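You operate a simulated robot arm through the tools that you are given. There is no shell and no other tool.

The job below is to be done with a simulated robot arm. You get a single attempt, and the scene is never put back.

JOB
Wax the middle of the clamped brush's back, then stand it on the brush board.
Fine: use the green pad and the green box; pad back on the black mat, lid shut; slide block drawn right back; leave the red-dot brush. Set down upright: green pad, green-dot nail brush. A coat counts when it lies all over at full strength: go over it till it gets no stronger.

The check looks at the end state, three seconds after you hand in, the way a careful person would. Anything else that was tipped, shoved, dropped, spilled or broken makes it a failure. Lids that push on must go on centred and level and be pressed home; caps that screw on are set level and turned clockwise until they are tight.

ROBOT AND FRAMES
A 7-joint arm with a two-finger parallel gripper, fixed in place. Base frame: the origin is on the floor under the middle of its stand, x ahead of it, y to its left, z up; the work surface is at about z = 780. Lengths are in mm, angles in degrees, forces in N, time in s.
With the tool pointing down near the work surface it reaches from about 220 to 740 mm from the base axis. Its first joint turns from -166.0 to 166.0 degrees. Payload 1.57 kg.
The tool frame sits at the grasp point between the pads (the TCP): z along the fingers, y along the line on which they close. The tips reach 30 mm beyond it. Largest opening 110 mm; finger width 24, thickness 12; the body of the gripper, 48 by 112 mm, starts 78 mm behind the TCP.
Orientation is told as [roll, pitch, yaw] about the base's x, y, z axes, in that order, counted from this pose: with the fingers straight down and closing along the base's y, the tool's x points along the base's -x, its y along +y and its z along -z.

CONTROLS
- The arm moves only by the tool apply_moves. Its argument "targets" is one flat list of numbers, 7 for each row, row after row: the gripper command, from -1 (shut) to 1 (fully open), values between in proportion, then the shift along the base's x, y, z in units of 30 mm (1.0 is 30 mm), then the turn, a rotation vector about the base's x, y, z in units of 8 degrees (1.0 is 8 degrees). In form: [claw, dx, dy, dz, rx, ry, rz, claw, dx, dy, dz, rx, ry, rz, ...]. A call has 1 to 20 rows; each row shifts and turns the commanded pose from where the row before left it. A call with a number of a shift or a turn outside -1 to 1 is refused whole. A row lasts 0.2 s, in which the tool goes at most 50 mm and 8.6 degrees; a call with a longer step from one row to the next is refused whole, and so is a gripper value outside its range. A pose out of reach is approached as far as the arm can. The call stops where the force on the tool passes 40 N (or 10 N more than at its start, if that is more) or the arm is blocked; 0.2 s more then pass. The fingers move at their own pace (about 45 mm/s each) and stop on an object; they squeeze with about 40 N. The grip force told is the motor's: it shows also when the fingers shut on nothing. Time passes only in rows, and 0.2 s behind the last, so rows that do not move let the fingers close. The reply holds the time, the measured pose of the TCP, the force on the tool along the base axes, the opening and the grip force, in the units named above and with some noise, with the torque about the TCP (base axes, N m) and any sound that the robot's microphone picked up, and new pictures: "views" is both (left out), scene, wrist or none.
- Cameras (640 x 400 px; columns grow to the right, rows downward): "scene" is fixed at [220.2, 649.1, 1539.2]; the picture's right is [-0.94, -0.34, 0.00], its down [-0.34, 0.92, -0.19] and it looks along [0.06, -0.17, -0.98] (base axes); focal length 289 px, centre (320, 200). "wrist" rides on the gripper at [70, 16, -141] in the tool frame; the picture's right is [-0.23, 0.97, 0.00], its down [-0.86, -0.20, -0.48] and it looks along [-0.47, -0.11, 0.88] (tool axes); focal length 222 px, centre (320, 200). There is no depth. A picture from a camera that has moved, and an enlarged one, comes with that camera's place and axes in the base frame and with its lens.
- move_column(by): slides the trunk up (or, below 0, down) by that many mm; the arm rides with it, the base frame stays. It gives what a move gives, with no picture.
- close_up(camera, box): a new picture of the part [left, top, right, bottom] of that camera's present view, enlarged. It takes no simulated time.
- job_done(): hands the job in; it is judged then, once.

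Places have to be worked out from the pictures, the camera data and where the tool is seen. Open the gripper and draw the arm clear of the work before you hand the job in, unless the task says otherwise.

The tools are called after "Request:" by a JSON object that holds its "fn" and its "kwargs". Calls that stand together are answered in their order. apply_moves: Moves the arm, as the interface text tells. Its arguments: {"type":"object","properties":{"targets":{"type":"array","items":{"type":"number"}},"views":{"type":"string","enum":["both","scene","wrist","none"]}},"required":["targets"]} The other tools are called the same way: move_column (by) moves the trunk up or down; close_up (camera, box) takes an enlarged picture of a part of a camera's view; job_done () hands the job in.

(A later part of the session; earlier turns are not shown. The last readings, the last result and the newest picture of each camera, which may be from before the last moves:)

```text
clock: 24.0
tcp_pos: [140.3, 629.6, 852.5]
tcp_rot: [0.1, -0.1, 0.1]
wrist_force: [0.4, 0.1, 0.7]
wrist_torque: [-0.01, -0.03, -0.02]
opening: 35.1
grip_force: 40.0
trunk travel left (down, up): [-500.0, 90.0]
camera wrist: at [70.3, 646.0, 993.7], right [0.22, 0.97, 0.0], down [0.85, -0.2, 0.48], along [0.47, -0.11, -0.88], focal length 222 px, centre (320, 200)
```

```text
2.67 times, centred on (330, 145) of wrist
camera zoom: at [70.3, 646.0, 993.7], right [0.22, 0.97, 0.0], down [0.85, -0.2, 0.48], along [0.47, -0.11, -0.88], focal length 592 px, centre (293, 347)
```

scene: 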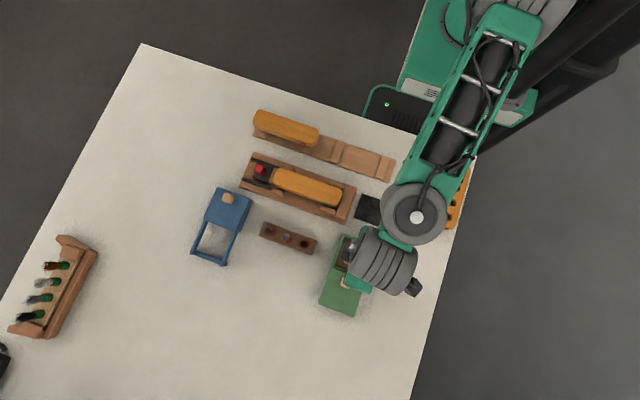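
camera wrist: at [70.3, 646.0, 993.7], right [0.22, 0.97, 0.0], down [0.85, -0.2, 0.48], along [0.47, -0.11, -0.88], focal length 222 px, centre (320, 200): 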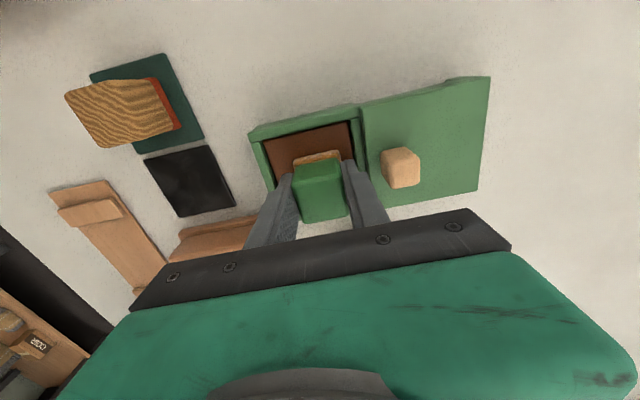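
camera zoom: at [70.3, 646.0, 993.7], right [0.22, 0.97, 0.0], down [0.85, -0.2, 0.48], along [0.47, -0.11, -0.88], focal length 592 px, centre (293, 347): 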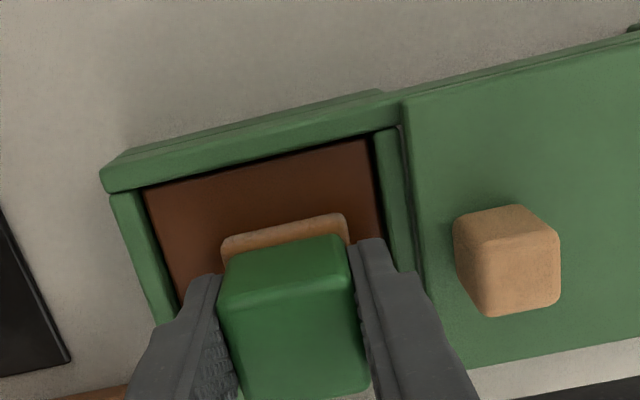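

The felt has turned amber: it has picked up wax with almost no force. I press a little further and rub gently to load it fully.

Request:
{"fn": "apply_moves", "kwargs": {"targets": [-1, 0, 0, -0.05, 0, 0, 0, -1, 0, 0, -0.05, 0, 0, 0, -1, 0, 0, 0, 0, 0, 0], "views": "wrist"}}

Request:
{"fn": "close_up", "kwargs": {"camera": "wrist", "box": [230, 70, 430, 220]}}

```text
clock: 24.8
tcp_pos: [140.0, 629.5, 852.0]
tcp_rot: [0.4, -0.1, 0.1]
wrist_force: [2.7, -1.8, 20.8]
wrist_torque: [-0.42, -0.14, 0.0]
opening: 34.9
grip_force: 39.8
trunk travel left (down, up): [-500.0, 90.0]
camera wrist: at [70.0, 645.4, 993.5], right [0.23, 0.97, 0.01], down [0.85, -0.2, 0.48], along [0.47, -0.1, -0.88], focal length 222 px, centre (320, 200)
```

wrist: 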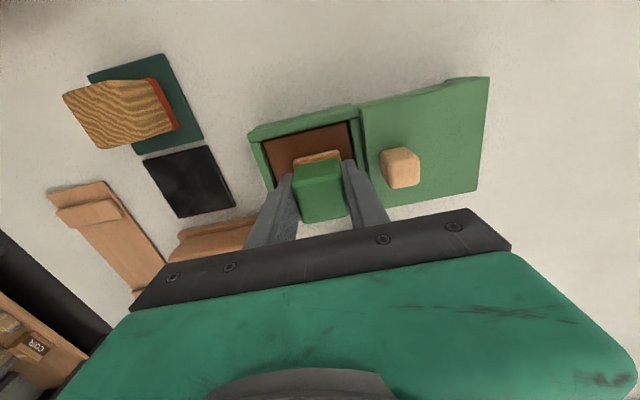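

```text
2.67 times, centred on (330, 145) of wrist
camera zoom: at [70.0, 645.4, 993.5], right [0.23, 0.97, 0.01], down [0.85, -0.2, 0.48], along [0.47, -0.1, -0.88], focal length 592 px, centre (293, 347)
```

zoom: 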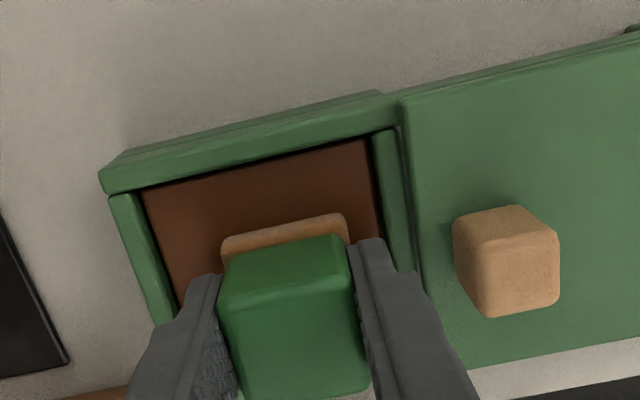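

Pressing force is 20 N, contact is at about TCP z 852. I ease off to a few newtons and rub a few millimetres, then compare the felt's colour.

Request:
{"fn": "apply_moves", "kwargs": {"targets": [-1, 0, 0, 0.06, 0, 0, 0, -1, 0.13, 0, 0, 0, 0, 0, -1, -0.13, 0, 0, 0, 0, 0, -1, -0.13, 0, 0, 0, 0, 0, -1, 0.13, 0, 0, 0, 0, 0, -1, 0, 0.13, 0, 0, 0, 0, -1, 0, -0.13, 0, 0, 0, 0, -1, 0, 0, 0, 0, 0, 0], "views": "wrist"}}

Request:
{"fn": "close_up", "kwargs": {"camera": "wrist", "box": [230, 70, 430, 220]}}

```text
clock: 26.6
tcp_pos: [138.4, 629.1, 851.7]
tcp_rot: [0.4, -0.2, 0.2]
wrist_force: [-2.7, 5.1, 23.8]
wrist_torque: [-0.01, 0.12, 0.02]
opening: 35.1
grip_force: 39.7
trunk travel left (down, up): [-500.0, 90.0]
camera wrist: at [67.9, 644.8, 993.3], right [0.22, 0.97, 0.01], down [0.85, -0.2, 0.48], along [0.47, -0.1, -0.88], focal length 222 px, centre (320, 200)
```

wrist: 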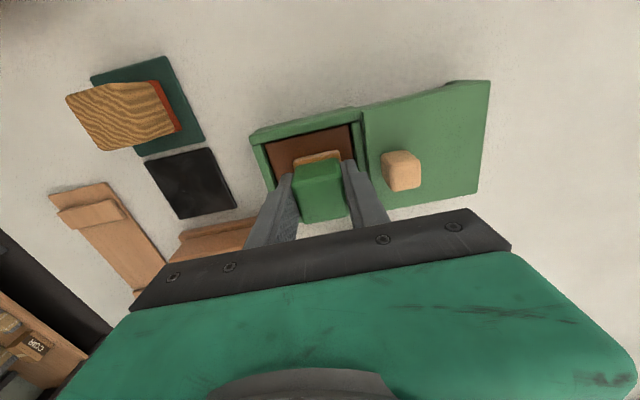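

```text
2.67 times, centred on (330, 145) of wrist
camera zoom: at [67.9, 644.8, 993.3], right [0.22, 0.97, 0.01], down [0.85, -0.2, 0.48], along [0.47, -0.1, -0.88], focal length 592 px, centre (293, 347)
```

zoom: 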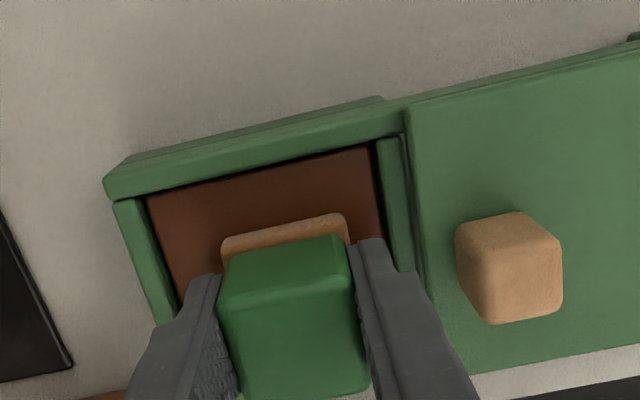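

The felt's colour no longer changes, so it is loaded. I lift off and carry it to above the middle of the clamped brush.

Request:
{"fn": "apply_moves", "kwargs": {"targets": [-1, 0, 0, 0.15, 0, 0, 0, -1, 0, 0, 0.3, 0, 0, 0, -1, 0, 0, 0.5, 0, 0, 0, -1, 0, 0, 0.6, 0, 0, 0, -1, 0, 0, 0.6, 0, 0, 0, -1, 0.2, -0.15, 0.5, 0, 0, 0, -1, 0.5, -0.4, 0, 0, 0, 0, -1, 0.6, -0.45, 0, 0, 0, 0, -1, 0.6, -0.45, 0, 0, 0, 0, -1, 0.6, -0.45, 0, 0, 0, 0, -1, 0.6, -0.45, 0, 0, 0, 0, -1, 0.6, -0.45, 0, 0, 0, 0, -1, 0.6, -0.45, 0, 0, 0, 0, -1, 0.6, -0.45, 0, 0, 0, 0, -1, 0.4, -0.3, 0, 0, 0, 0, -1, 0.13, -0.14, 0, 0, 0, 0, -1, 0, 0, 0, 0, 0, 0]}}

Request:
{"fn": "close_up", "kwargs": {"camera": "wrist", "box": [230, 70, 430, 220]}}

Request:
{"fn": "close_up", "kwargs": {"camera": "scene", "box": [235, 145, 365, 225]}}

```text
clock: 30.2
tcp_pos: [302.1, 505.1, 929.7]
tcp_rot: [0.0, -0.1, 0.2]
wrist_force: [0.2, 0.0, -0.7]
wrist_torque: [0.0, 0.0, -0.02]
opening: 35.1
grip_force: 39.9
trunk travel left (down, up): [-500.0, 90.0]
camera wrist: at [232.8, 520.7, 1070.9], right [0.22, 0.97, 0.0], down [0.85, -0.2, 0.48], along [0.47, -0.11, -0.88], focal length 222 px, centre (320, 200)
```

scene: 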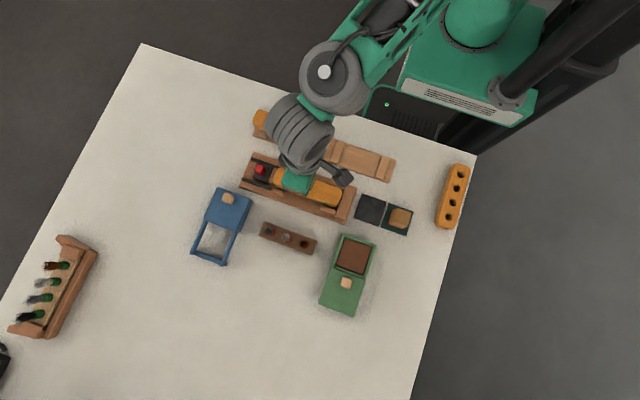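
wrist: 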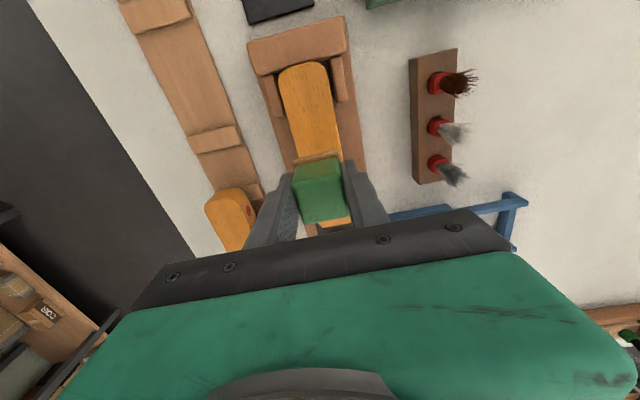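

```text
2.67 times, centred on (330, 145) of wrist
camera zoom: at [232.8, 520.7, 1070.9], right [0.22, 0.97, 0.0], down [0.85, -0.2, 0.48], along [0.47, -0.11, -0.88], focal length 592 px, centre (293, 347)
```

zoom: 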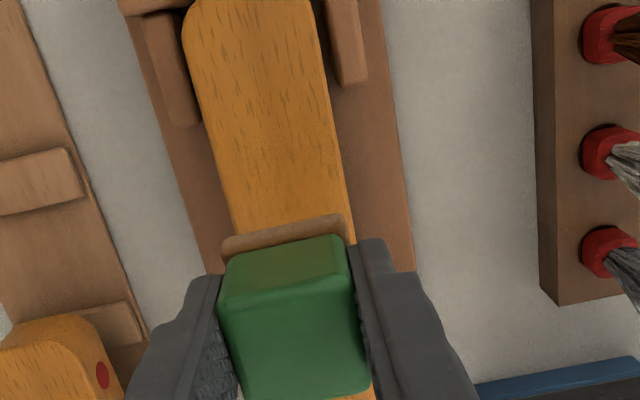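

```text
4.92 times, centred on (300, 185) of scene
camera zoom: at [220.2, 649.1, 1539.2], right [-0.94, -0.34, 0.0], down [-0.34, 0.92, -0.19], along [0.06, -0.17, -0.98], focal length 1422 px, centre (418, 274)
```

zoom: 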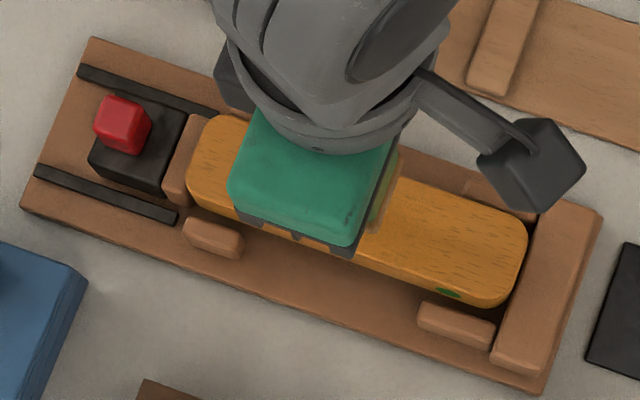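

Commanded pose is over the brush centre (304, 504.6). I lower in small steps, watching the force.

Request:
{"fn": "apply_moves", "kwargs": {"targets": [-1, 0, 0, -0.3, 0, 0, 0, -1, 0, 0, -0.3, 0, 0, 0, -1, 0, 0, -0.2, 0, 0, 0, -1, 0, 0, -0.1, 0, 0, 0, -1, 0, 0, -0.05, 0, 0, 0, -1, 0, 0, -0.05, 0, 0, 0, -1, 0, 0, 0, 0, 0, 0], "views": "wrist"}}

```text
clock: 31.8
tcp_pos: [303.5, 504.9, 897.6]
tcp_rot: [0.0, -0.1, 0.1]
wrist_force: [0.9, 0.5, -0.1]
wrist_torque: [0.0, -0.01, -0.01]
opening: 35.1
grip_force: 40.0
trunk travel left (down, up): [-500.0, 90.0]
camera wrist: at [233.2, 520.5, 1040.2], right [0.22, 0.97, 0.0], down [0.85, -0.2, 0.48], along [0.47, -0.11, -0.88], focal length 222 px, centre (320, 200)
```

wrist: 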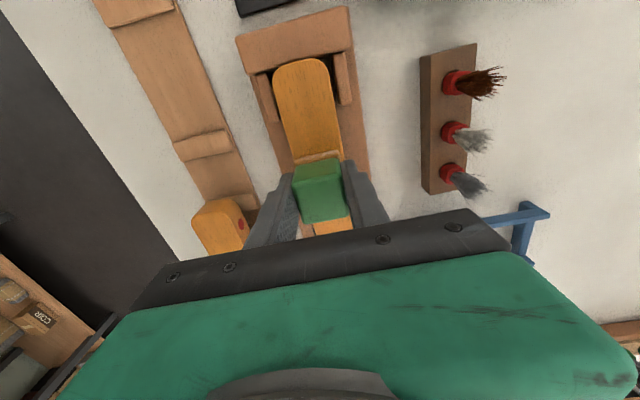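

Request:
{"fn": "apply_moves", "kwargs": {"targets": [-1, 0, 0, -0.05, 0, 0, 0, -1, 0, 0, -0.05, 0, 0, 0, -1, 0, 0, -0.05, 0, 0, 0, -1, 0, 0, 0, 0, 0, 0], "views": "wrist"}}

Request:
{"fn": "close_up", "kwargs": {"camera": "wrist", "box": [230, 70, 430, 220]}}

```text
clock: 32.8
tcp_pos: [303.2, 504.3, 895.1]
tcp_rot: [0.1, -0.1, 0.2]
wrist_force: [-0.7, -0.9, -0.2]
wrist_torque: [-0.04, 0.02, 0.01]
opening: 35.1
grip_force: 39.8
trunk travel left (down, up): [-500.0, 90.0]
camera wrist: at [232.7, 520.8, 1036.9], right [0.22, 0.97, 0.0], down [0.85, -0.2, 0.48], along [0.47, -0.11, -0.88], focal length 222 px, centre (320, 200)
```

wrist: 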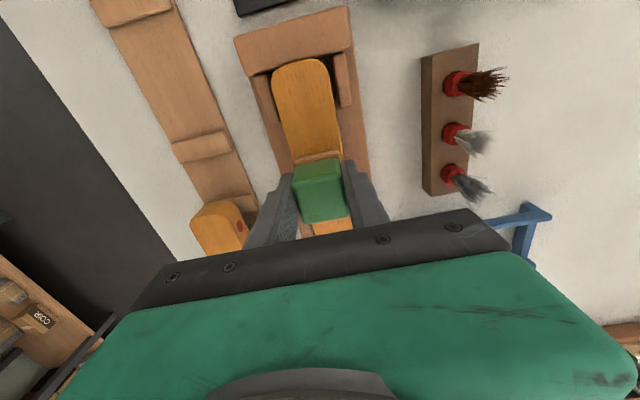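

```text
2.67 times, centred on (330, 145) of wrist
camera zoom: at [232.7, 520.8, 1036.9], right [0.22, 0.97, 0.0], down [0.85, -0.2, 0.48], along [0.47, -0.11, -0.88], focal length 592 px, centre (293, 347)
```

zoom: 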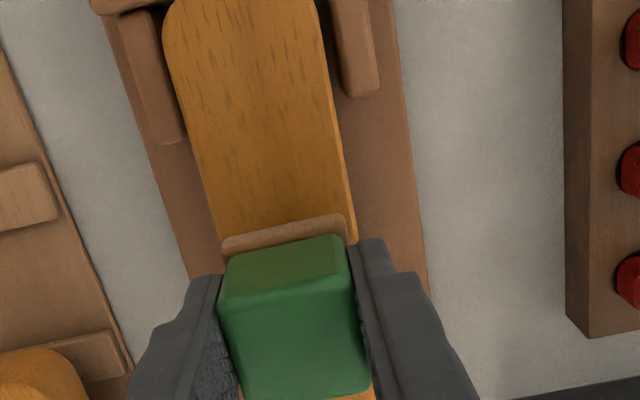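

Still no contact at about z 895.5; I continue down in small steps.

Request:
{"fn": "apply_moves", "kwargs": {"targets": [-1, 0, 0, -0.05, 0, 0, 0, -1, 0, 0, -0.05, 0, 0, 0, -1, 0, 0, 0, 0, 0, 0], "views": "none"}}

```text
clock: 33.6
tcp_pos: [304.4, 503.6, 891.1]
tcp_rot: [0.0, -0.1, 0.3]
wrist_force: [0.3, -0.7, -0.5]
wrist_torque: [-0.03, -0.02, 0.01]
opening: 35.0
grip_force: 40.5
trunk travel left (down, up): [-500.0, 90.0]
```

Request:
{"fn": "apply_moves", "kwargs": {"targets": [-1, 0, 0, -0.05, 0, 0, 0, -1, 0, 0, -0.04, 0, 0, 0, -1, 0, 0, 0, 0, 0, 0], "views": "wrist"}}

Request:
{"fn": "close_up", "kwargs": {"camera": "wrist", "box": [230, 70, 430, 220]}}

Request:
{"fn": "close_up", "kwargs": {"camera": "scene", "box": [235, 145, 365, 225]}}

```text
clock: 34.4
tcp_pos: [303.7, 504.1, 889.5]
tcp_rot: [0.2, -0.1, 0.2]
wrist_force: [-0.1, 0.6, -0.7]
wrist_torque: [-0.03, 0.02, 0.02]
opening: 35.2
grip_force: 40.7
trunk travel left (down, up): [-500.0, 90.0]
camera wrist: at [232.5, 521.0, 1030.8], right [0.22, 0.97, 0.0], down [0.85, -0.2, 0.48], along [0.47, -0.11, -0.88], focal length 222 px, centre (320, 200)
```

wrist: 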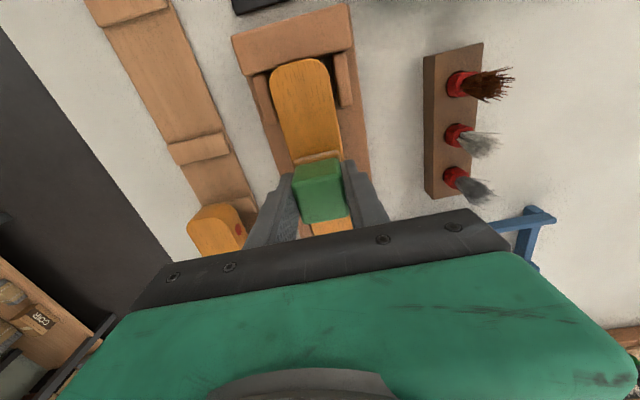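

```text
2.67 times, centred on (330, 145) of wrist
camera zoom: at [232.5, 521.0, 1030.8], right [0.22, 0.97, 0.0], down [0.85, -0.2, 0.48], along [0.47, -0.11, -0.88], focal length 592 px, centre (293, 347)
```

zoom: 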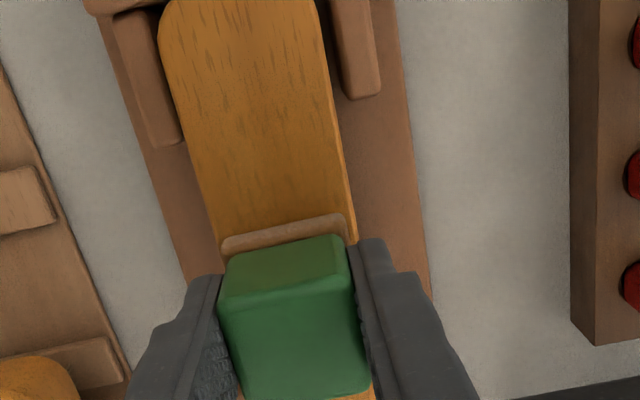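

```text
4.92 times, centred on (300, 185) of scene
camera zoom: at [220.2, 649.1, 1539.2], right [-0.94, -0.34, 0.0], down [-0.34, 0.92, -0.19], along [0.06, -0.17, -0.98], focal length 1422 px, centre (418, 274)
```

zoom: 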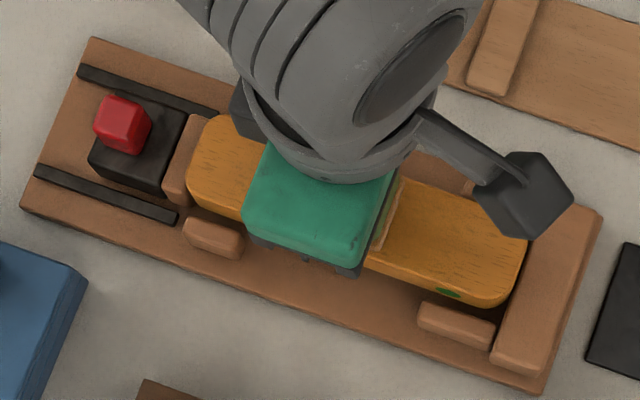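

Request:
{"fn": "apply_moves", "kwargs": {"targets": [-1, 0, 0, -0.05, 0, 0, 0, -1, 0, 0, -0.05, 0, 0, 0, -1, 0, 0, 0, 0, 0, 0], "views": "none"}}

```text
clock: 35.2
tcp_pos: [303.3, 504.6, 887.2]
tcp_rot: [0.3, -0.1, 0.1]
wrist_force: [-1.2, -3.1, 8.3]
wrist_torque: [-0.25, 0.03, -0.03]
opening: 34.8
grip_force: 40.2
trunk travel left (down, up): [-500.0, 90.0]
```

Contact: about 8 N at TCP z 887. Now I rub along x over ±16 mm about the brush's centre.

Request:
{"fn": "apply_moves", "kwargs": {"targets": [-1, 0.133, 0, 0, 0, 0, 0, -1, 0.133, 0, 0, 0, 0, 0, -1, 0.133, 0, 0, 0, 0, 0, -1, 0.133, 0, 0, 0, 0, 0, -1, -0.133, 0, 0, 0, 0, 0, -1, -0.133, 0, 0, 0, 0, 0, -1, -0.133, 0, 0, 0, 0, 0, -1, -0.133, 0, 0, 0, 0, 0, -1, -0.133, 0, 0, 0, 0, 0, -1, -0.133, 0, 0, 0, 0, 0, -1, -0.133, 0, 0, 0, 0, 0, -1, -0.133, 0, 0, 0, 0, 0], "views": "wrist"}}

Request:
{"fn": "close_up", "kwargs": {"camera": "wrist", "box": [230, 70, 430, 220]}}

Request:
{"fn": "close_up", "kwargs": {"camera": "scene", "box": [235, 145, 365, 225]}}

```text
clock: 37.8
tcp_pos: [288.7, 505.7, 887.1]
tcp_rot: [0.5, -0.3, 0.2]
wrist_force: [9.2, -0.3, 24.7]
wrist_torque: [-0.2, -0.52, 0.08]
opening: 34.8
grip_force: 39.9
trunk travel left (down, up): [-500.0, 90.0]
camera wrist: at [217.6, 521.0, 1028.9], right [0.23, 0.97, 0.01], down [0.85, -0.2, 0.48], along [0.47, -0.1, -0.88], focal length 222 px, centre (320, 200)
```

wrist: 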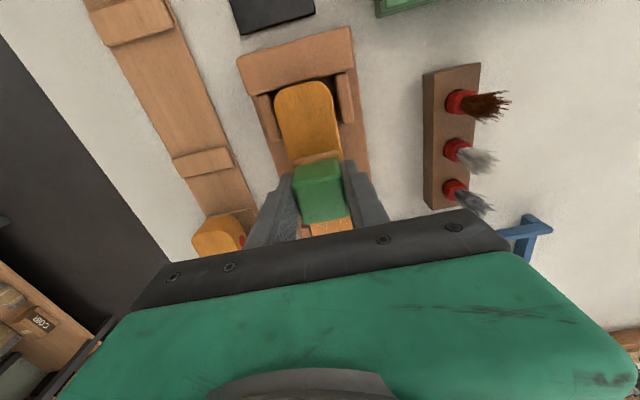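

```text
2.67 times, centred on (330, 145) of wrist
camera zoom: at [217.6, 521.0, 1028.9], right [0.23, 0.97, 0.01], down [0.85, -0.2, 0.48], along [0.47, -0.1, -0.88], focal length 592 px, centre (293, 347)
```

zoom: 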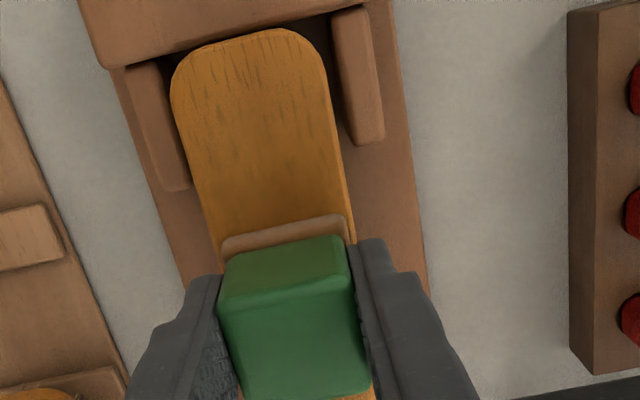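

```text
4.92 times, centred on (300, 185) of scene
camera zoom: at [220.2, 649.1, 1539.2], right [-0.94, -0.34, 0.0], down [-0.34, 0.92, -0.19], along [0.06, -0.17, -0.98], focal length 1422 px, centre (418, 274)
```

zoom: 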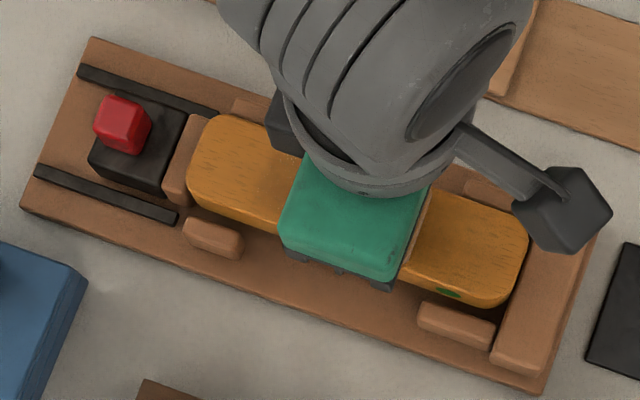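

Request:
{"fn": "close_up", "kwargs": {"camera": "wrist", "box": [280, 190, 380, 245]}}

Request:
{"fn": "close_up", "kwargs": {"camera": "scene", "box": [265, 160, 350, 210]}}

```text
6.40 times, centred on (330, 218) of wrist
camera zoom: at [217.6, 521.0, 1028.9], right [0.23, 0.97, 0.01], down [0.85, -0.2, 0.48], along [0.47, -0.1, -0.88], focal length 1422 px, centre (256, 88)
```

zoom: 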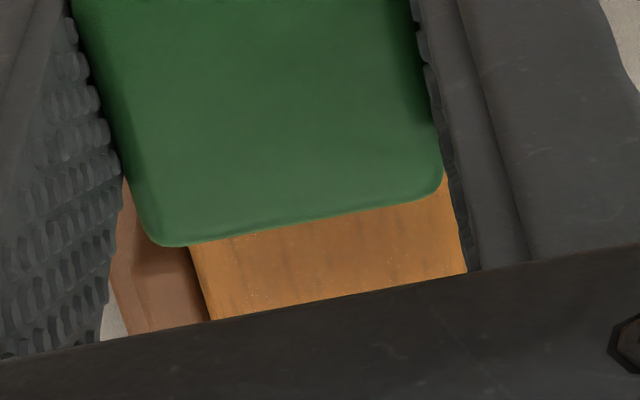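

```text
7.53 times, centred on (308, 185) of scene
camera zoom: at [220.2, 649.1, 1539.2], right [-0.94, -0.34, 0.0], down [-0.34, 0.92, -0.19], along [0.06, -0.17, -0.98], focal length 2175 px, centre (414, 313)
```

zoom: 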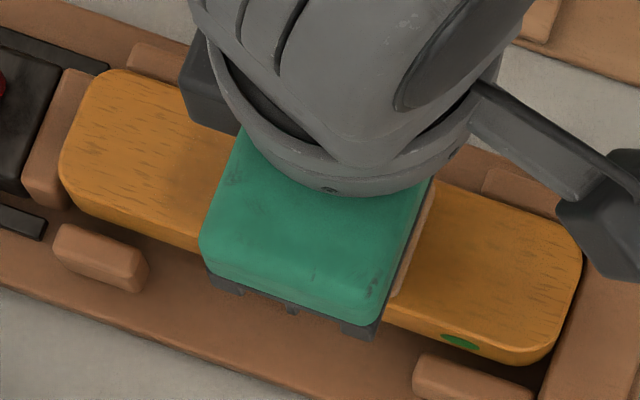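

A faint tinted coat shows where the pad passed. I ease the pressure slightly and make two more passes offset ±3 mm in y to cover the brush's whole width.

Request:
{"fn": "apply_moves", "kwargs": {"targets": [-1, 0, 0.1, 0.02, 0, 0, 0, -1, 0.133, 0, 0, 0, 0, 0, -1, 0.133, 0, 0, 0, 0, 0, -1, 0.133, 0, 0, 0, 0, 0, -1, 0.133, 0, 0, 0, 0, 0, -1, 0.133, 0, 0, 0, 0, 0, -1, 0.133, 0, 0, 0, 0, 0, -1, 0.133, 0, 0, 0, 0, 0, -1, 0.133, 0, 0, 0, 0, 0, -1, 0, -0.2, 0, 0, 0, 0, -1, -0.133, 0, 0, 0, 0, 0, -1, -0.133, 0, 0, 0, 0, 0, -1, -0.133, 0, 0, 0, 0, 0, -1, -0.133, 0, 0, 0, 0, 0, -1, -0.133, 0, 0, 0, 0, 0, -1, -0.133, 0, 0, 0, 0, 0, -1, -0.133, 0, 0, 0, 0, 0, -1, -0.133, 0, 0, 0, 0, 0], "views": "wrist"}}

Request:
{"fn": "close_up", "kwargs": {"camera": "wrist", "box": [230, 70, 430, 220]}}

Request:
{"fn": "close_up", "kwargs": {"camera": "scene", "box": [265, 160, 350, 210]}}

```text
clock: 41.6
tcp_pos: [286.2, 501.5, 888.5]
tcp_rot: [0.2, -0.1, 0.1]
wrist_force: [6.3, -0.2, 17.4]
wrist_torque: [-0.07, -0.4, 0.02]
opening: 35.3
grip_force: 39.0
trunk travel left (down, up): [-500.0, 90.0]
camera wrist: at [216.7, 517.7, 1028.8], right [0.22, 0.97, 0.0], down [0.85, -0.2, 0.48], along [0.47, -0.1, -0.88], focal length 222 px, centre (320, 200)
```

wrist: 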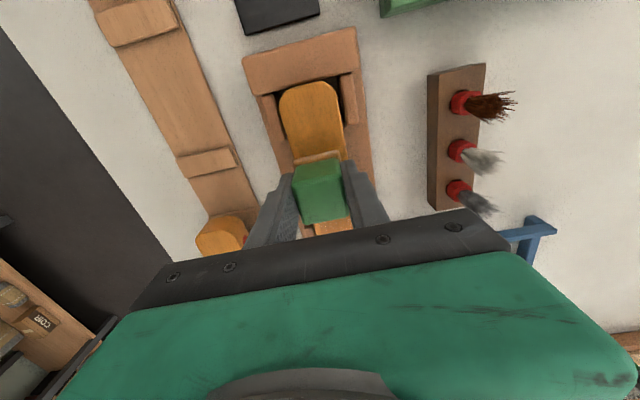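

```text
2.67 times, centred on (330, 145) of wrist
camera zoom: at [216.7, 517.7, 1028.8], right [0.22, 0.97, 0.0], down [0.85, -0.2, 0.48], along [0.47, -0.1, -0.88], focal length 592 px, centre (293, 347)
```

zoom: 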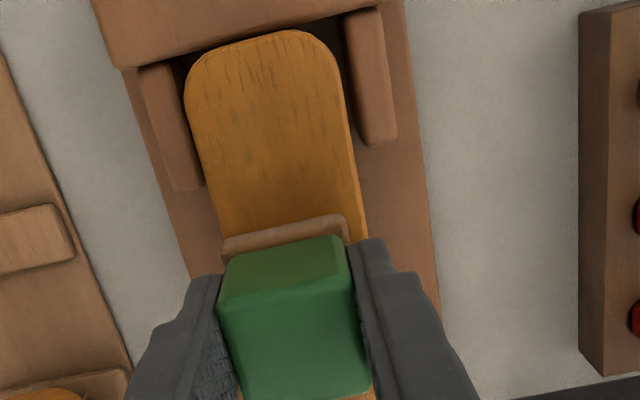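

```text
7.53 times, centred on (308, 185) of scene
camera zoom: at [220.2, 649.1, 1539.2], right [-0.94, -0.34, 0.0], down [-0.34, 0.92, -0.19], along [0.06, -0.17, -0.98], focal length 2175 px, centre (414, 313)
```

zoom: 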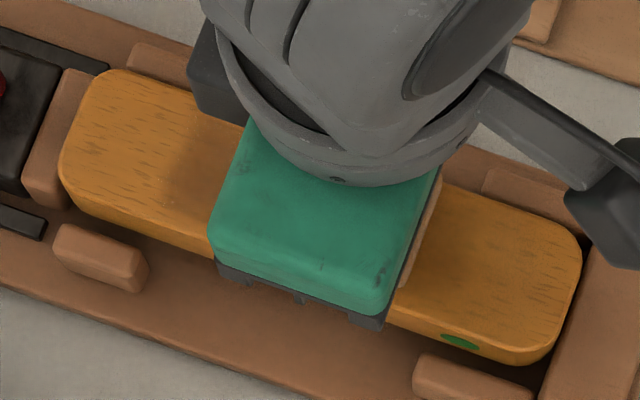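

I lift off and go back toward the wax tray for a reload, which also frees the scene camera's view of the brush.

Request:
{"fn": "apply_moves", "kwargs": {"targets": [-1, 0, 0, 0.2, 0, 0, 0, -1, 0, 0, 0.4, 0, 0, 0, -1, 0, 0, 0.5, 0, 0, 0, -1, -0.2, 0.2, 0.3, 0, 0, 0, -1, -0.5, 0.45, 0, 0, 0, 0, -1, -0.6, 0.5, 0, 0, 0, 0, -1, -0.6, 0.5, 0, 0, 0, 0, -1, -0.6, 0.5, 0, 0, 0, 0, -1, -0.6, 0.5, 0, 0, 0, 0, -1, -0.6, 0.5, 0, 0, 0, 0, -1, -0.6, 0.5, 0, 0, 0, 0, -1, -0.5, 0.5, 0, 0, 0, 0, -1, -0.5, 0.4, 0, 0, 0, 0, -1, -0.2, 0.19, 0, 0, 0, 0, -1, 0, 0, 0, 0, 0, 0]}}

Request:
{"fn": "close_up", "kwargs": {"camera": "scene", "box": [260, 155, 350, 215]}}

Request:
{"fn": "close_up", "kwargs": {"camera": "wrist", "box": [230, 70, 430, 220]}}

```text
clock: 44.8
tcp_pos: [121.6, 644.2, 928.8]
tcp_rot: [0.0, -0.1, 0.1]
wrist_force: [-0.1, -0.5, -0.6]
wrist_torque: [-0.04, 0.02, 0.03]
opening: 35.0
grip_force: 40.1
trunk travel left (down, up): [-500.0, 90.0]
camera wrist: at [50.9, 661.1, 1070.4], right [0.22, 0.97, 0.0], down [0.85, -0.2, 0.48], along [0.47, -0.11, -0.88], focal length 222 px, centre (320, 200)
```

scene: 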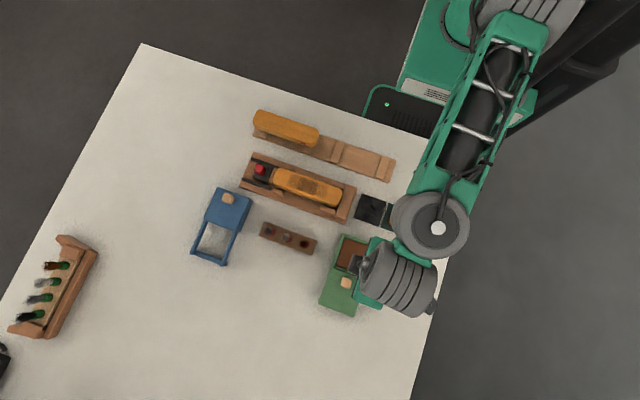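
wrist: 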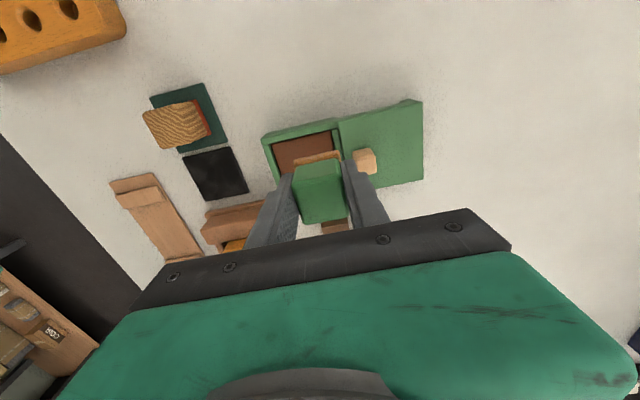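

```text
6.67 times, centred on (305, 185) of scene
camera zoom: at [220.2, 649.1, 1539.2], right [-0.94, -0.34, 0.0], down [-0.34, 0.92, -0.19], along [0.06, -0.17, -0.98], focal length 1925 px, centre (420, 300)
```

zoom: 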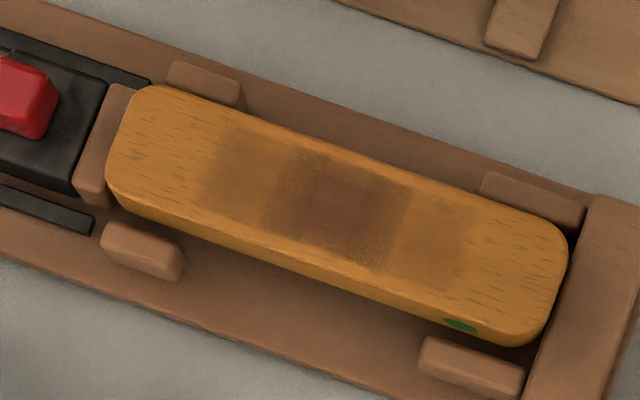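

```text
2.67 times, centred on (330, 145) of wrist
camera zoom: at [50.9, 661.1, 1070.4], right [0.22, 0.97, 0.0], down [0.85, -0.2, 0.48], along [0.47, -0.11, -0.88], focal length 592 px, centre (293, 347)
```

zoom: 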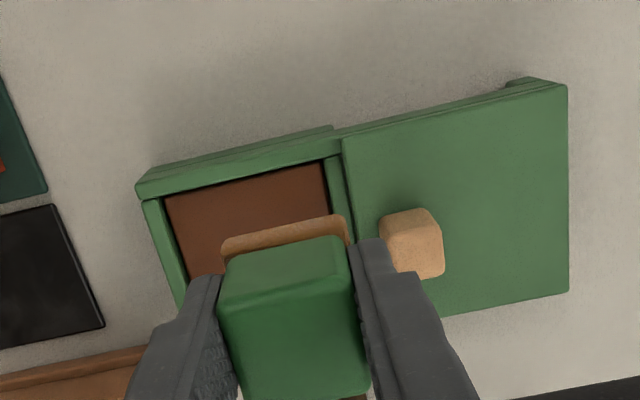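

The coat is visible: darkest where the passes overlapped. I'll enlarge it further to judge its extent and evenness.

Request:
{"fn": "close_up", "kwargs": {"camera": "scene", "box": [270, 162, 344, 208]}}

```text
8.65 times, centred on (307, 185) of scene
camera zoom: at [220.2, 649.1, 1539.2], right [-0.94, -0.34, 0.0], down [-0.34, 0.92, -0.19], along [0.06, -0.17, -0.98], focal length 2498 px, centre (432, 330)
```

zoom: 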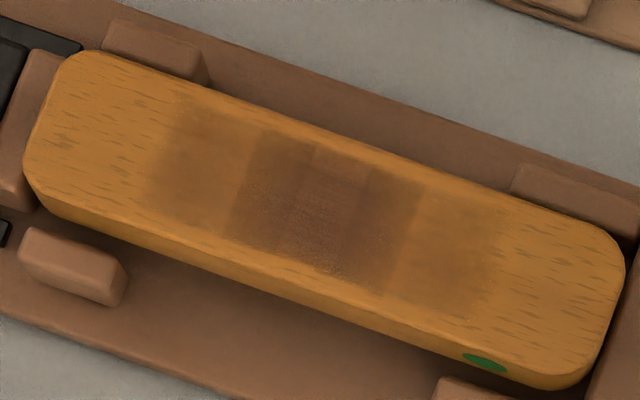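

Request:
{"fn": "close_up", "kwargs": {"camera": "scene", "box": [284, 168, 332, 204]}}

```text
11.11 times, centred on (308, 186) of scene
camera zoom: at [220.2, 649.1, 1539.2], right [-0.94, -0.34, 0.0], down [-0.34, 0.92, -0.19], along [0.06, -0.17, -0.98], focal length 3209 px, centre (453, 356)
```

zoom: 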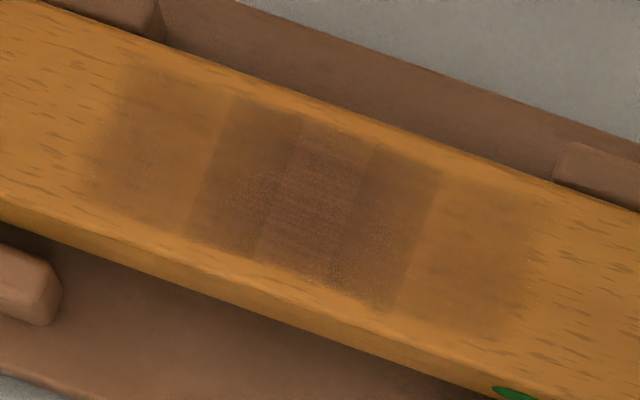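

The coat shows in bands: strongest in the centre band, dark on both sides (about ±27 mm in all, roughly the middle third), and faint beyond that, so I'll keep further rubbing shorter (about ±9 mm). Now I reload: move over the tray and touch the wax.

Request:
{"fn": "apply_moves", "kwargs": {"targets": [-1, 0.3, -0.26, 0, 0, 0, 0, -1, 0.3, -0.26, 0, 0, 0, 0, -1, 0, 0, -0.4, 0, 0, 0, -1, 0, 0, -0.5, 0, 0, 0, -1, 0, 0, -0.5, 0, 0, 0, -1, 0, 0, -0.5, 0, 0, 0, -1, 0, 0, -0.4, 0, 0, 0, -1, 0, 0, -0.2, 0, 0, 0, -1, 0, 0, -0.1, 0, 0, 0, -1, 0, 0, -0.02, 0, 0, 0, -1, 0, 0, 0, 0, 0, 0], "views": "wrist"}}

Request:
{"fn": "close_up", "kwargs": {"camera": "wrist", "box": [230, 70, 430, 220]}}

```text
clock: 47.2
tcp_pos: [138.8, 628.3, 850.9]
tcp_rot: [0.2, -0.1, 0.1]
wrist_force: [0.8, -0.6, 2.4]
wrist_torque: [-0.04, 0.0, 0.01]
opening: 35.1
grip_force: 40.1
trunk travel left (down, up): [-500.0, 90.0]
camera wrist: at [68.7, 645.1, 993.0], right [0.23, 0.97, 0.0], down [0.85, -0.2, 0.48], along [0.47, -0.1, -0.88], focal length 222 px, centre (320, 200)
```

wrist: 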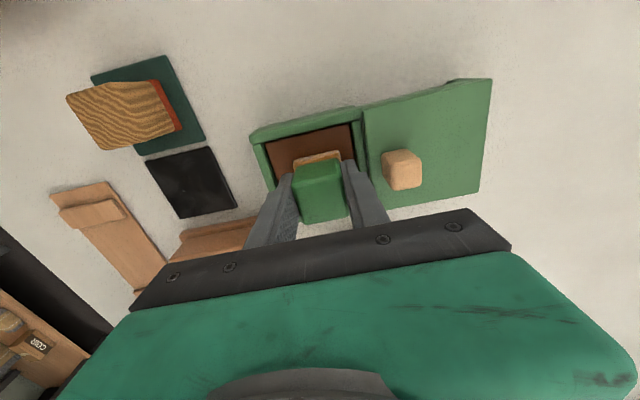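

```text
2.67 times, centred on (330, 145) of wrist
camera zoom: at [68.7, 645.1, 993.0], right [0.23, 0.97, 0.0], down [0.85, -0.2, 0.48], along [0.47, -0.1, -0.88], focal length 592 px, centre (293, 347)
```

zoom: 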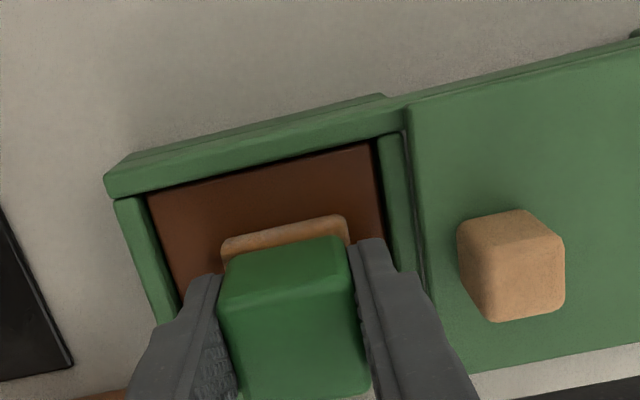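

Light contact on the wax (2.4 N). A slightly firmer press for a moment, then up and back over the brush's centre.

Request:
{"fn": "apply_moves", "kwargs": {"targets": [-1, 0, 0, -0.03, 0, 0, 0, -1, 0.1, 0, 0, 0, 0, 0, -1, -0.1, 0, 0, 0, 0, 0, -1, 0, 0, 0.2, 0, 0, 0, -1, 0, 0, 0.4, 0, 0, 0, -1, 0, 0, 0.6, 0, 0, 0, -1, 0, 0, 0.6, 0, 0, 0, -1, 0.3, -0.25, 0.6, 0, 0, 0, -1, 0.6, -0.45, 0.2, 0, 0, 0, -1, 0.65, -0.5, 0, 0, 0, 0, -1, 0.65, -0.5, 0, 0, 0, 0, -1, 0.65, -0.5, 0, 0, 0, 0, -1, 0.65, -0.5, 0, 0, 0, 0, -1, 0.65, -0.5, 0, 0, 0, 0, -1, 0.6, -0.45, 0, 0, 0, 0, -1, 0.5, -0.35, 0, 0, 0, 0, -1, 0.183, -0.11, 0, 0, 0, 0, -1, 0, 0, 0, 0, 0, 0], "views": "wrist"}}

Request:
{"fn": "close_up", "kwargs": {"camera": "wrist", "box": [230, 70, 430, 220]}}

```text
clock: 51.0
tcp_pos: [304.0, 505.3, 927.3]
tcp_rot: [0.1, 0.0, 0.2]
wrist_force: [-0.3, -1.4, 0.0]
wrist_torque: [-0.01, -0.01, 0.01]
opening: 35.3
grip_force: 39.9
trunk travel left (down, up): [-500.0, 90.0]
camera wrist: at [232.2, 521.6, 1069.4], right [0.22, 0.97, 0.0], down [0.85, -0.2, 0.48], along [0.47, -0.11, -0.88], focal length 222 px, centre (320, 200)
```

wrist: 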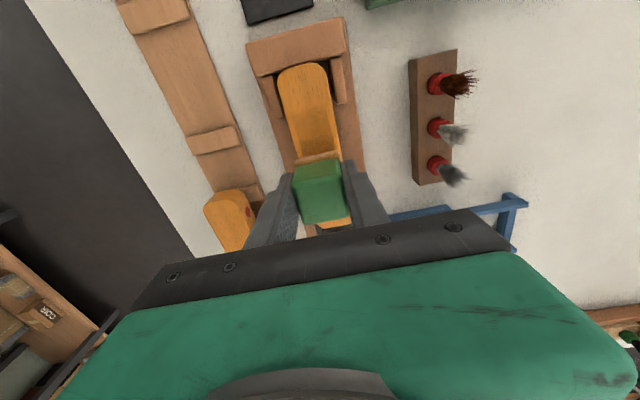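

```text
2.67 times, centred on (330, 145) of wrist
camera zoom: at [232.2, 521.6, 1069.4], right [0.22, 0.97, 0.0], down [0.85, -0.2, 0.48], along [0.47, -0.11, -0.88], focal length 592 px, centre (293, 347)
```

zoom: 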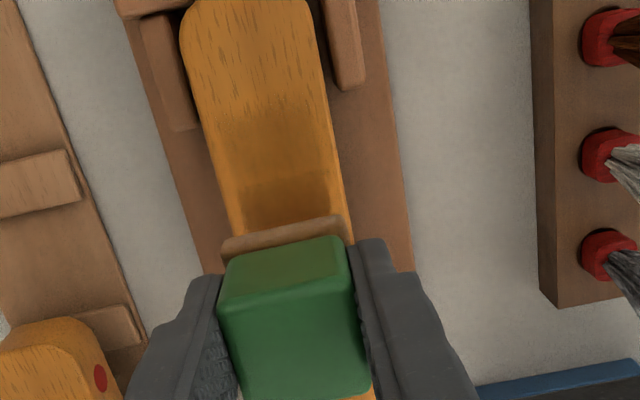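

Loaded pad is over the brush centre again. I lower to contact and rub ±9 mm along x.

Request:
{"fn": "apply_moves", "kwargs": {"targets": [-1, 0, 0, -0.4, 0, 0, 0, -1, 0, 0, -0.4, 0, 0, 0, -1, 0, 0, -0.4, 0, 0, 0, -1, 0, 0, -0.1, 0, 0, 0, -1, 0, 0, -0.06, 0, 0, 0, -1, 0.1, 0, 0, 0, 0, 0, -1, 0.1, 0, 0, 0, 0, 0, -1, 0.1, 0, 0, 0, 0, 0, -1, -0.1, 0, 0, 0, 0, 0, -1, -0.1, 0, 0, 0, 0, 0, -1, -0.1, 0, 0, 0, 0, 0, -1, -0.1, 0, 0, 0, 0, 0, -1, -0.1, 0, 0, 0, 0, 0, -1, -0.1, 0, 0, 0, 0, 0], "views": "none"}}

```text
clock: 54.0
tcp_pos: [293.4, 505.5, 885.9]
tcp_rot: [0.1, -0.1, 0.1]
wrist_force: [2.5, 1.1, 7.1]
wrist_torque: [-0.03, -0.15, -0.01]
opening: 35.2
grip_force: 40.0
trunk travel left (down, up): [-500.0, 90.0]
```

Contact force is 7 N and steady. Two more passes with the y offsets follow.

Request:
{"fn": "apply_moves", "kwargs": {"targets": [-1, 0, 0.1, 0, 0, 0, 0, -1, 0.1, 0, 0, 0, 0, 0, -1, 0.1, 0, 0, 0, 0, 0, -1, 0.1, 0, 0, 0, 0, 0, -1, 0.1, 0, 0, 0, 0, 0, -1, 0.1, 0, 0, 0, 0, 0, -1, 0.1, 0, 0, 0, 0, 0, -1, 0, -0.2, 0, 0, 0, 0, -1, -0.1, 0, 0, 0, 0, 0, -1, -0.1, 0, 0, 0, 0, 0, -1, -0.1, 0, 0, 0, 0, 0, -1, -0.1, 0, 0, 0, 0, 0, -1, -0.1, 0, 0, 0, 0, 0, -1, -0.1, 0, 0, 0, 0, 0, -1, 0, 0.1, 0, 0, 0, 0, -1, 0.1, 0, 0, 0, 0, 0, -1, 0.1, 0, 0, 0, 0, 0, -1, 0.1, 0, 0, 0, 0, 0], "views": "wrist"}}

Request:
{"fn": "close_up", "kwargs": {"camera": "wrist", "box": [230, 70, 430, 220]}}

```text
clock: 57.8
tcp_pos: [302.8, 506.5, 887.8]
tcp_rot: [0.1, -0.2, 0.1]
wrist_force: [-2.6, 0.3, 10.9]
wrist_torque: [-0.04, 0.2, -0.02]
opening: 34.9
grip_force: 39.6
trunk travel left (down, up): [-500.0, 90.0]
camera wrist: at [231.6, 522.5, 1028.6], right [0.22, 0.97, 0.0], down [0.85, -0.2, 0.48], along [0.47, -0.1, -0.88], focal length 222 px, centre (320, 200)
```

wrist: 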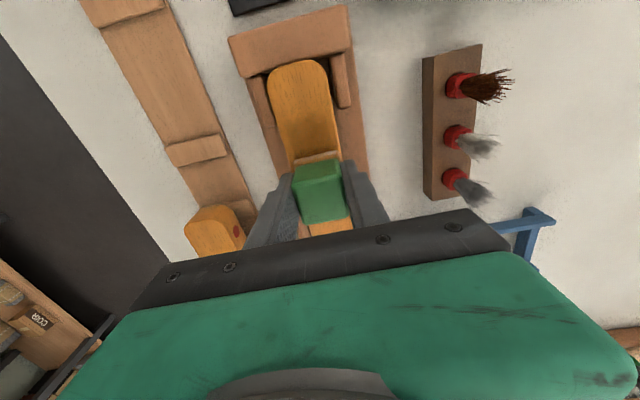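

```text
2.67 times, centred on (330, 145) of wrist
camera zoom: at [231.6, 522.5, 1028.6], right [0.22, 0.97, 0.0], down [0.85, -0.2, 0.48], along [0.47, -0.1, -0.88], focal length 592 px, centre (293, 347)
```

zoom: 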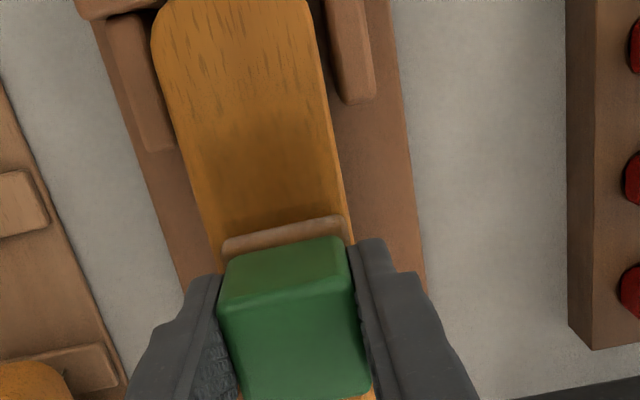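

I lift and return to the tray, so the scene camera can show the coat.

Request:
{"fn": "apply_moves", "kwargs": {"targets": [-1, 0, 0, 0.2, 0, 0, 0, -1, 0, 0, 0.4, 0, 0, 0, -1, 0, 0, 0.5, 0, 0, 0, -1, -0.183, 0.11, 0.26, 0, 0, 0, -1, -0.5, 0.35, 0, 0, 0, 0, -1, -0.6, 0.45, 0, 0, 0, 0, -1, -0.65, 0.5, 0, 0, 0, 0, -1, -0.65, 0.5, 0, 0, 0, 0, -1, -0.65, 0.5, 0, 0, 0, 0, -1, -0.65, 0.5, 0, 0, 0, 0, -1, -0.65, 0.5, 0, 0, 0, 0, -1, -0.6, 0.45, 0, 0, 0, 0, -1, -0.3, 0.25, 0, 0, 0, 0, -1, 0, 0, 0, 0, 0, 0]}}

Request:
{"fn": "close_up", "kwargs": {"camera": "scene", "box": [270, 162, 344, 208]}}

Request:
{"fn": "close_up", "kwargs": {"camera": "scene", "box": [284, 168, 332, 204]}}

Request:
{"fn": "close_up", "kwargs": {"camera": "wrist", "box": [230, 70, 430, 220]}}

```text
clock: 60.8
tcp_pos: [138.7, 628.8, 926.7]
tcp_rot: [0.1, -0.2, 0.2]
wrist_force: [-0.3, -0.6, -0.2]
wrist_torque: [0.01, -0.02, 0.02]
opening: 35.2
grip_force: 39.8
trunk travel left (down, up): [-500.0, 90.0]
camera wrist: at [68.2, 644.9, 1068.8], right [0.22, 0.97, 0.0], down [0.85, -0.2, 0.48], along [0.47, -0.11, -0.88], focal length 222 px, centre (320, 200)
```

scene: 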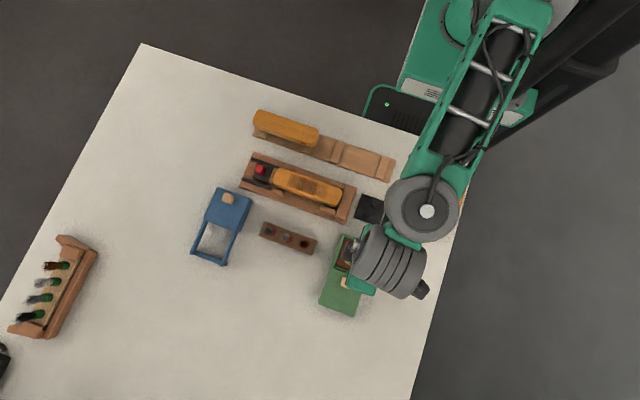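
wrist: 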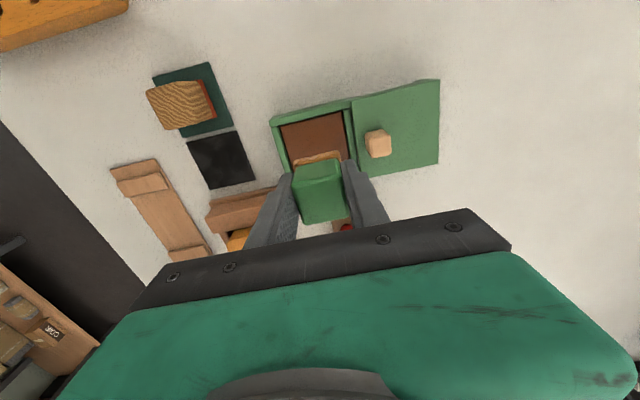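

```text
8.65 times, centred on (307, 185) of scene
camera zoom: at [220.2, 649.1, 1539.2], right [-0.94, -0.34, 0.0], down [-0.34, 0.92, -0.19], along [0.06, -0.17, -0.98], focal length 2498 px, centre (432, 330)
```

zoom: 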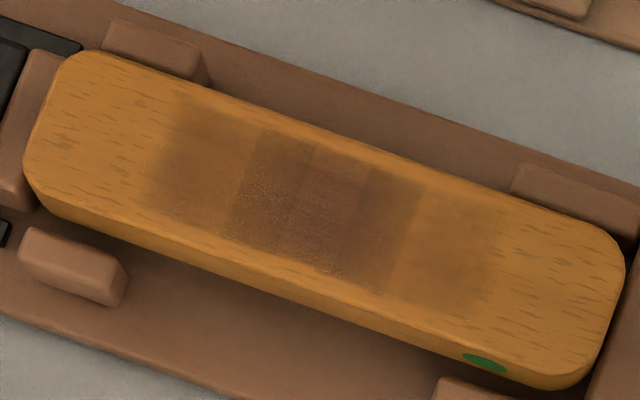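

```text
11.11 times, centred on (308, 186) of scene
camera zoom: at [220.2, 649.1, 1539.2], right [-0.94, -0.34, 0.0], down [-0.34, 0.92, -0.19], along [0.06, -0.17, -0.98], focal length 3209 px, centre (453, 356)
```

zoom: 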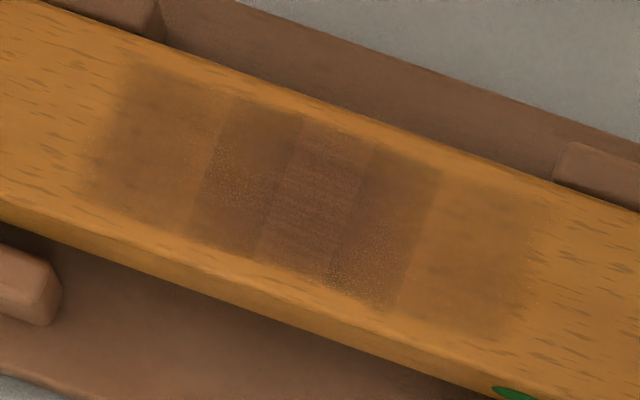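

```text
2.67 times, centred on (330, 145) of wrist
camera zoom: at [68.2, 644.9, 1068.8], right [0.22, 0.97, 0.0], down [0.85, -0.2, 0.48], along [0.47, -0.11, -0.88], focal length 592 px, centre (293, 347)
```

zoom: 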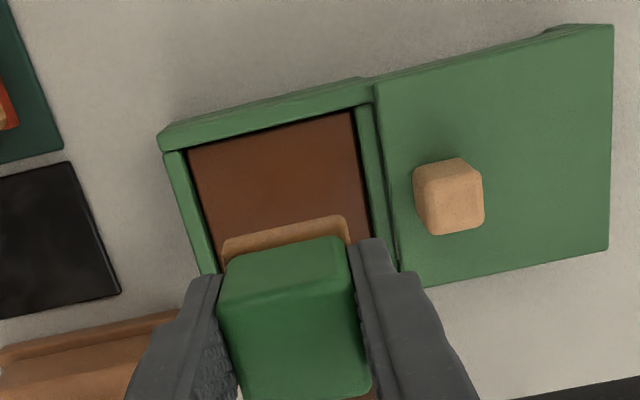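

The coat looks built from overlapping soft bands; the −x side (right in the picture) is still weaker than the +x side. I reload once more and will rub over ±16 mm with extra passes on the weaker side.

Request:
{"fn": "apply_moves", "kwargs": {"targets": [-1, 0, 0, -0.4, 0, 0, 0, -1, 0, 0, -0.5, 0, 0, 0, -1, 0, 0, -0.5, 0, 0, 0, -1, 0, 0, -0.5, 0, 0, 0, -1, 0, 0, -0.4, 0, 0, 0, -1, 0, 0, -0.2, 0, 0, 0, -1, 0, 0, -0.07, 0, 0, 0, -1, 0, 0, -0.03, 0, 0, 0, -1, 0.1, 0, 0, 0, 0, 0, -1, -0.1, 0, 0, 0, 0, 0, -1, 0, 0, 0, 0, 0, 0], "views": "wrist"}}

Request:
{"fn": "close_up", "kwargs": {"camera": "wrist", "box": [230, 70, 430, 220]}}

```text
clock: 63.2
tcp_pos: [141.1, 628.1, 850.7]
tcp_rot: [0.5, -0.2, 0.0]
wrist_force: [4.6, 3.7, 15.6]
wrist_torque: [-0.13, -0.15, 0.07]
opening: 35.0
grip_force: 39.9
trunk travel left (down, up): [-500.0, 90.0]
camera wrist: at [70.5, 644.5, 992.7], right [0.23, 0.97, 0.01], down [0.85, -0.2, 0.48], along [0.47, -0.1, -0.88], focal length 222 px, centre (320, 200)
```

wrist: 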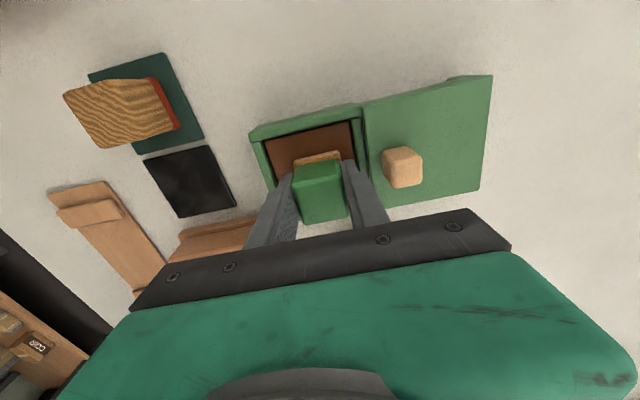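

```text
2.67 times, centred on (330, 145) of wrist
camera zoom: at [70.5, 644.5, 992.7], right [0.23, 0.97, 0.01], down [0.85, -0.2, 0.48], along [0.47, -0.1, -0.88], focal length 592 px, centre (293, 347)
```

zoom: 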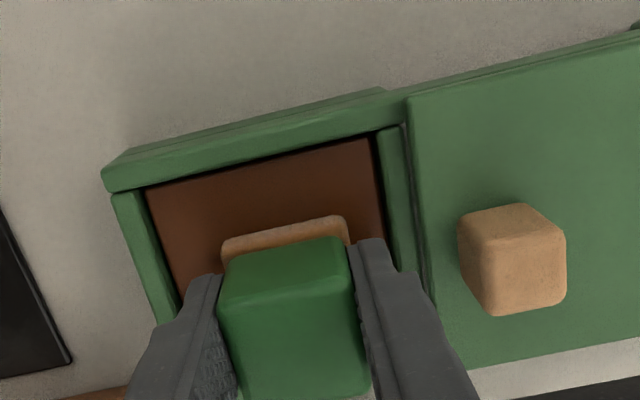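

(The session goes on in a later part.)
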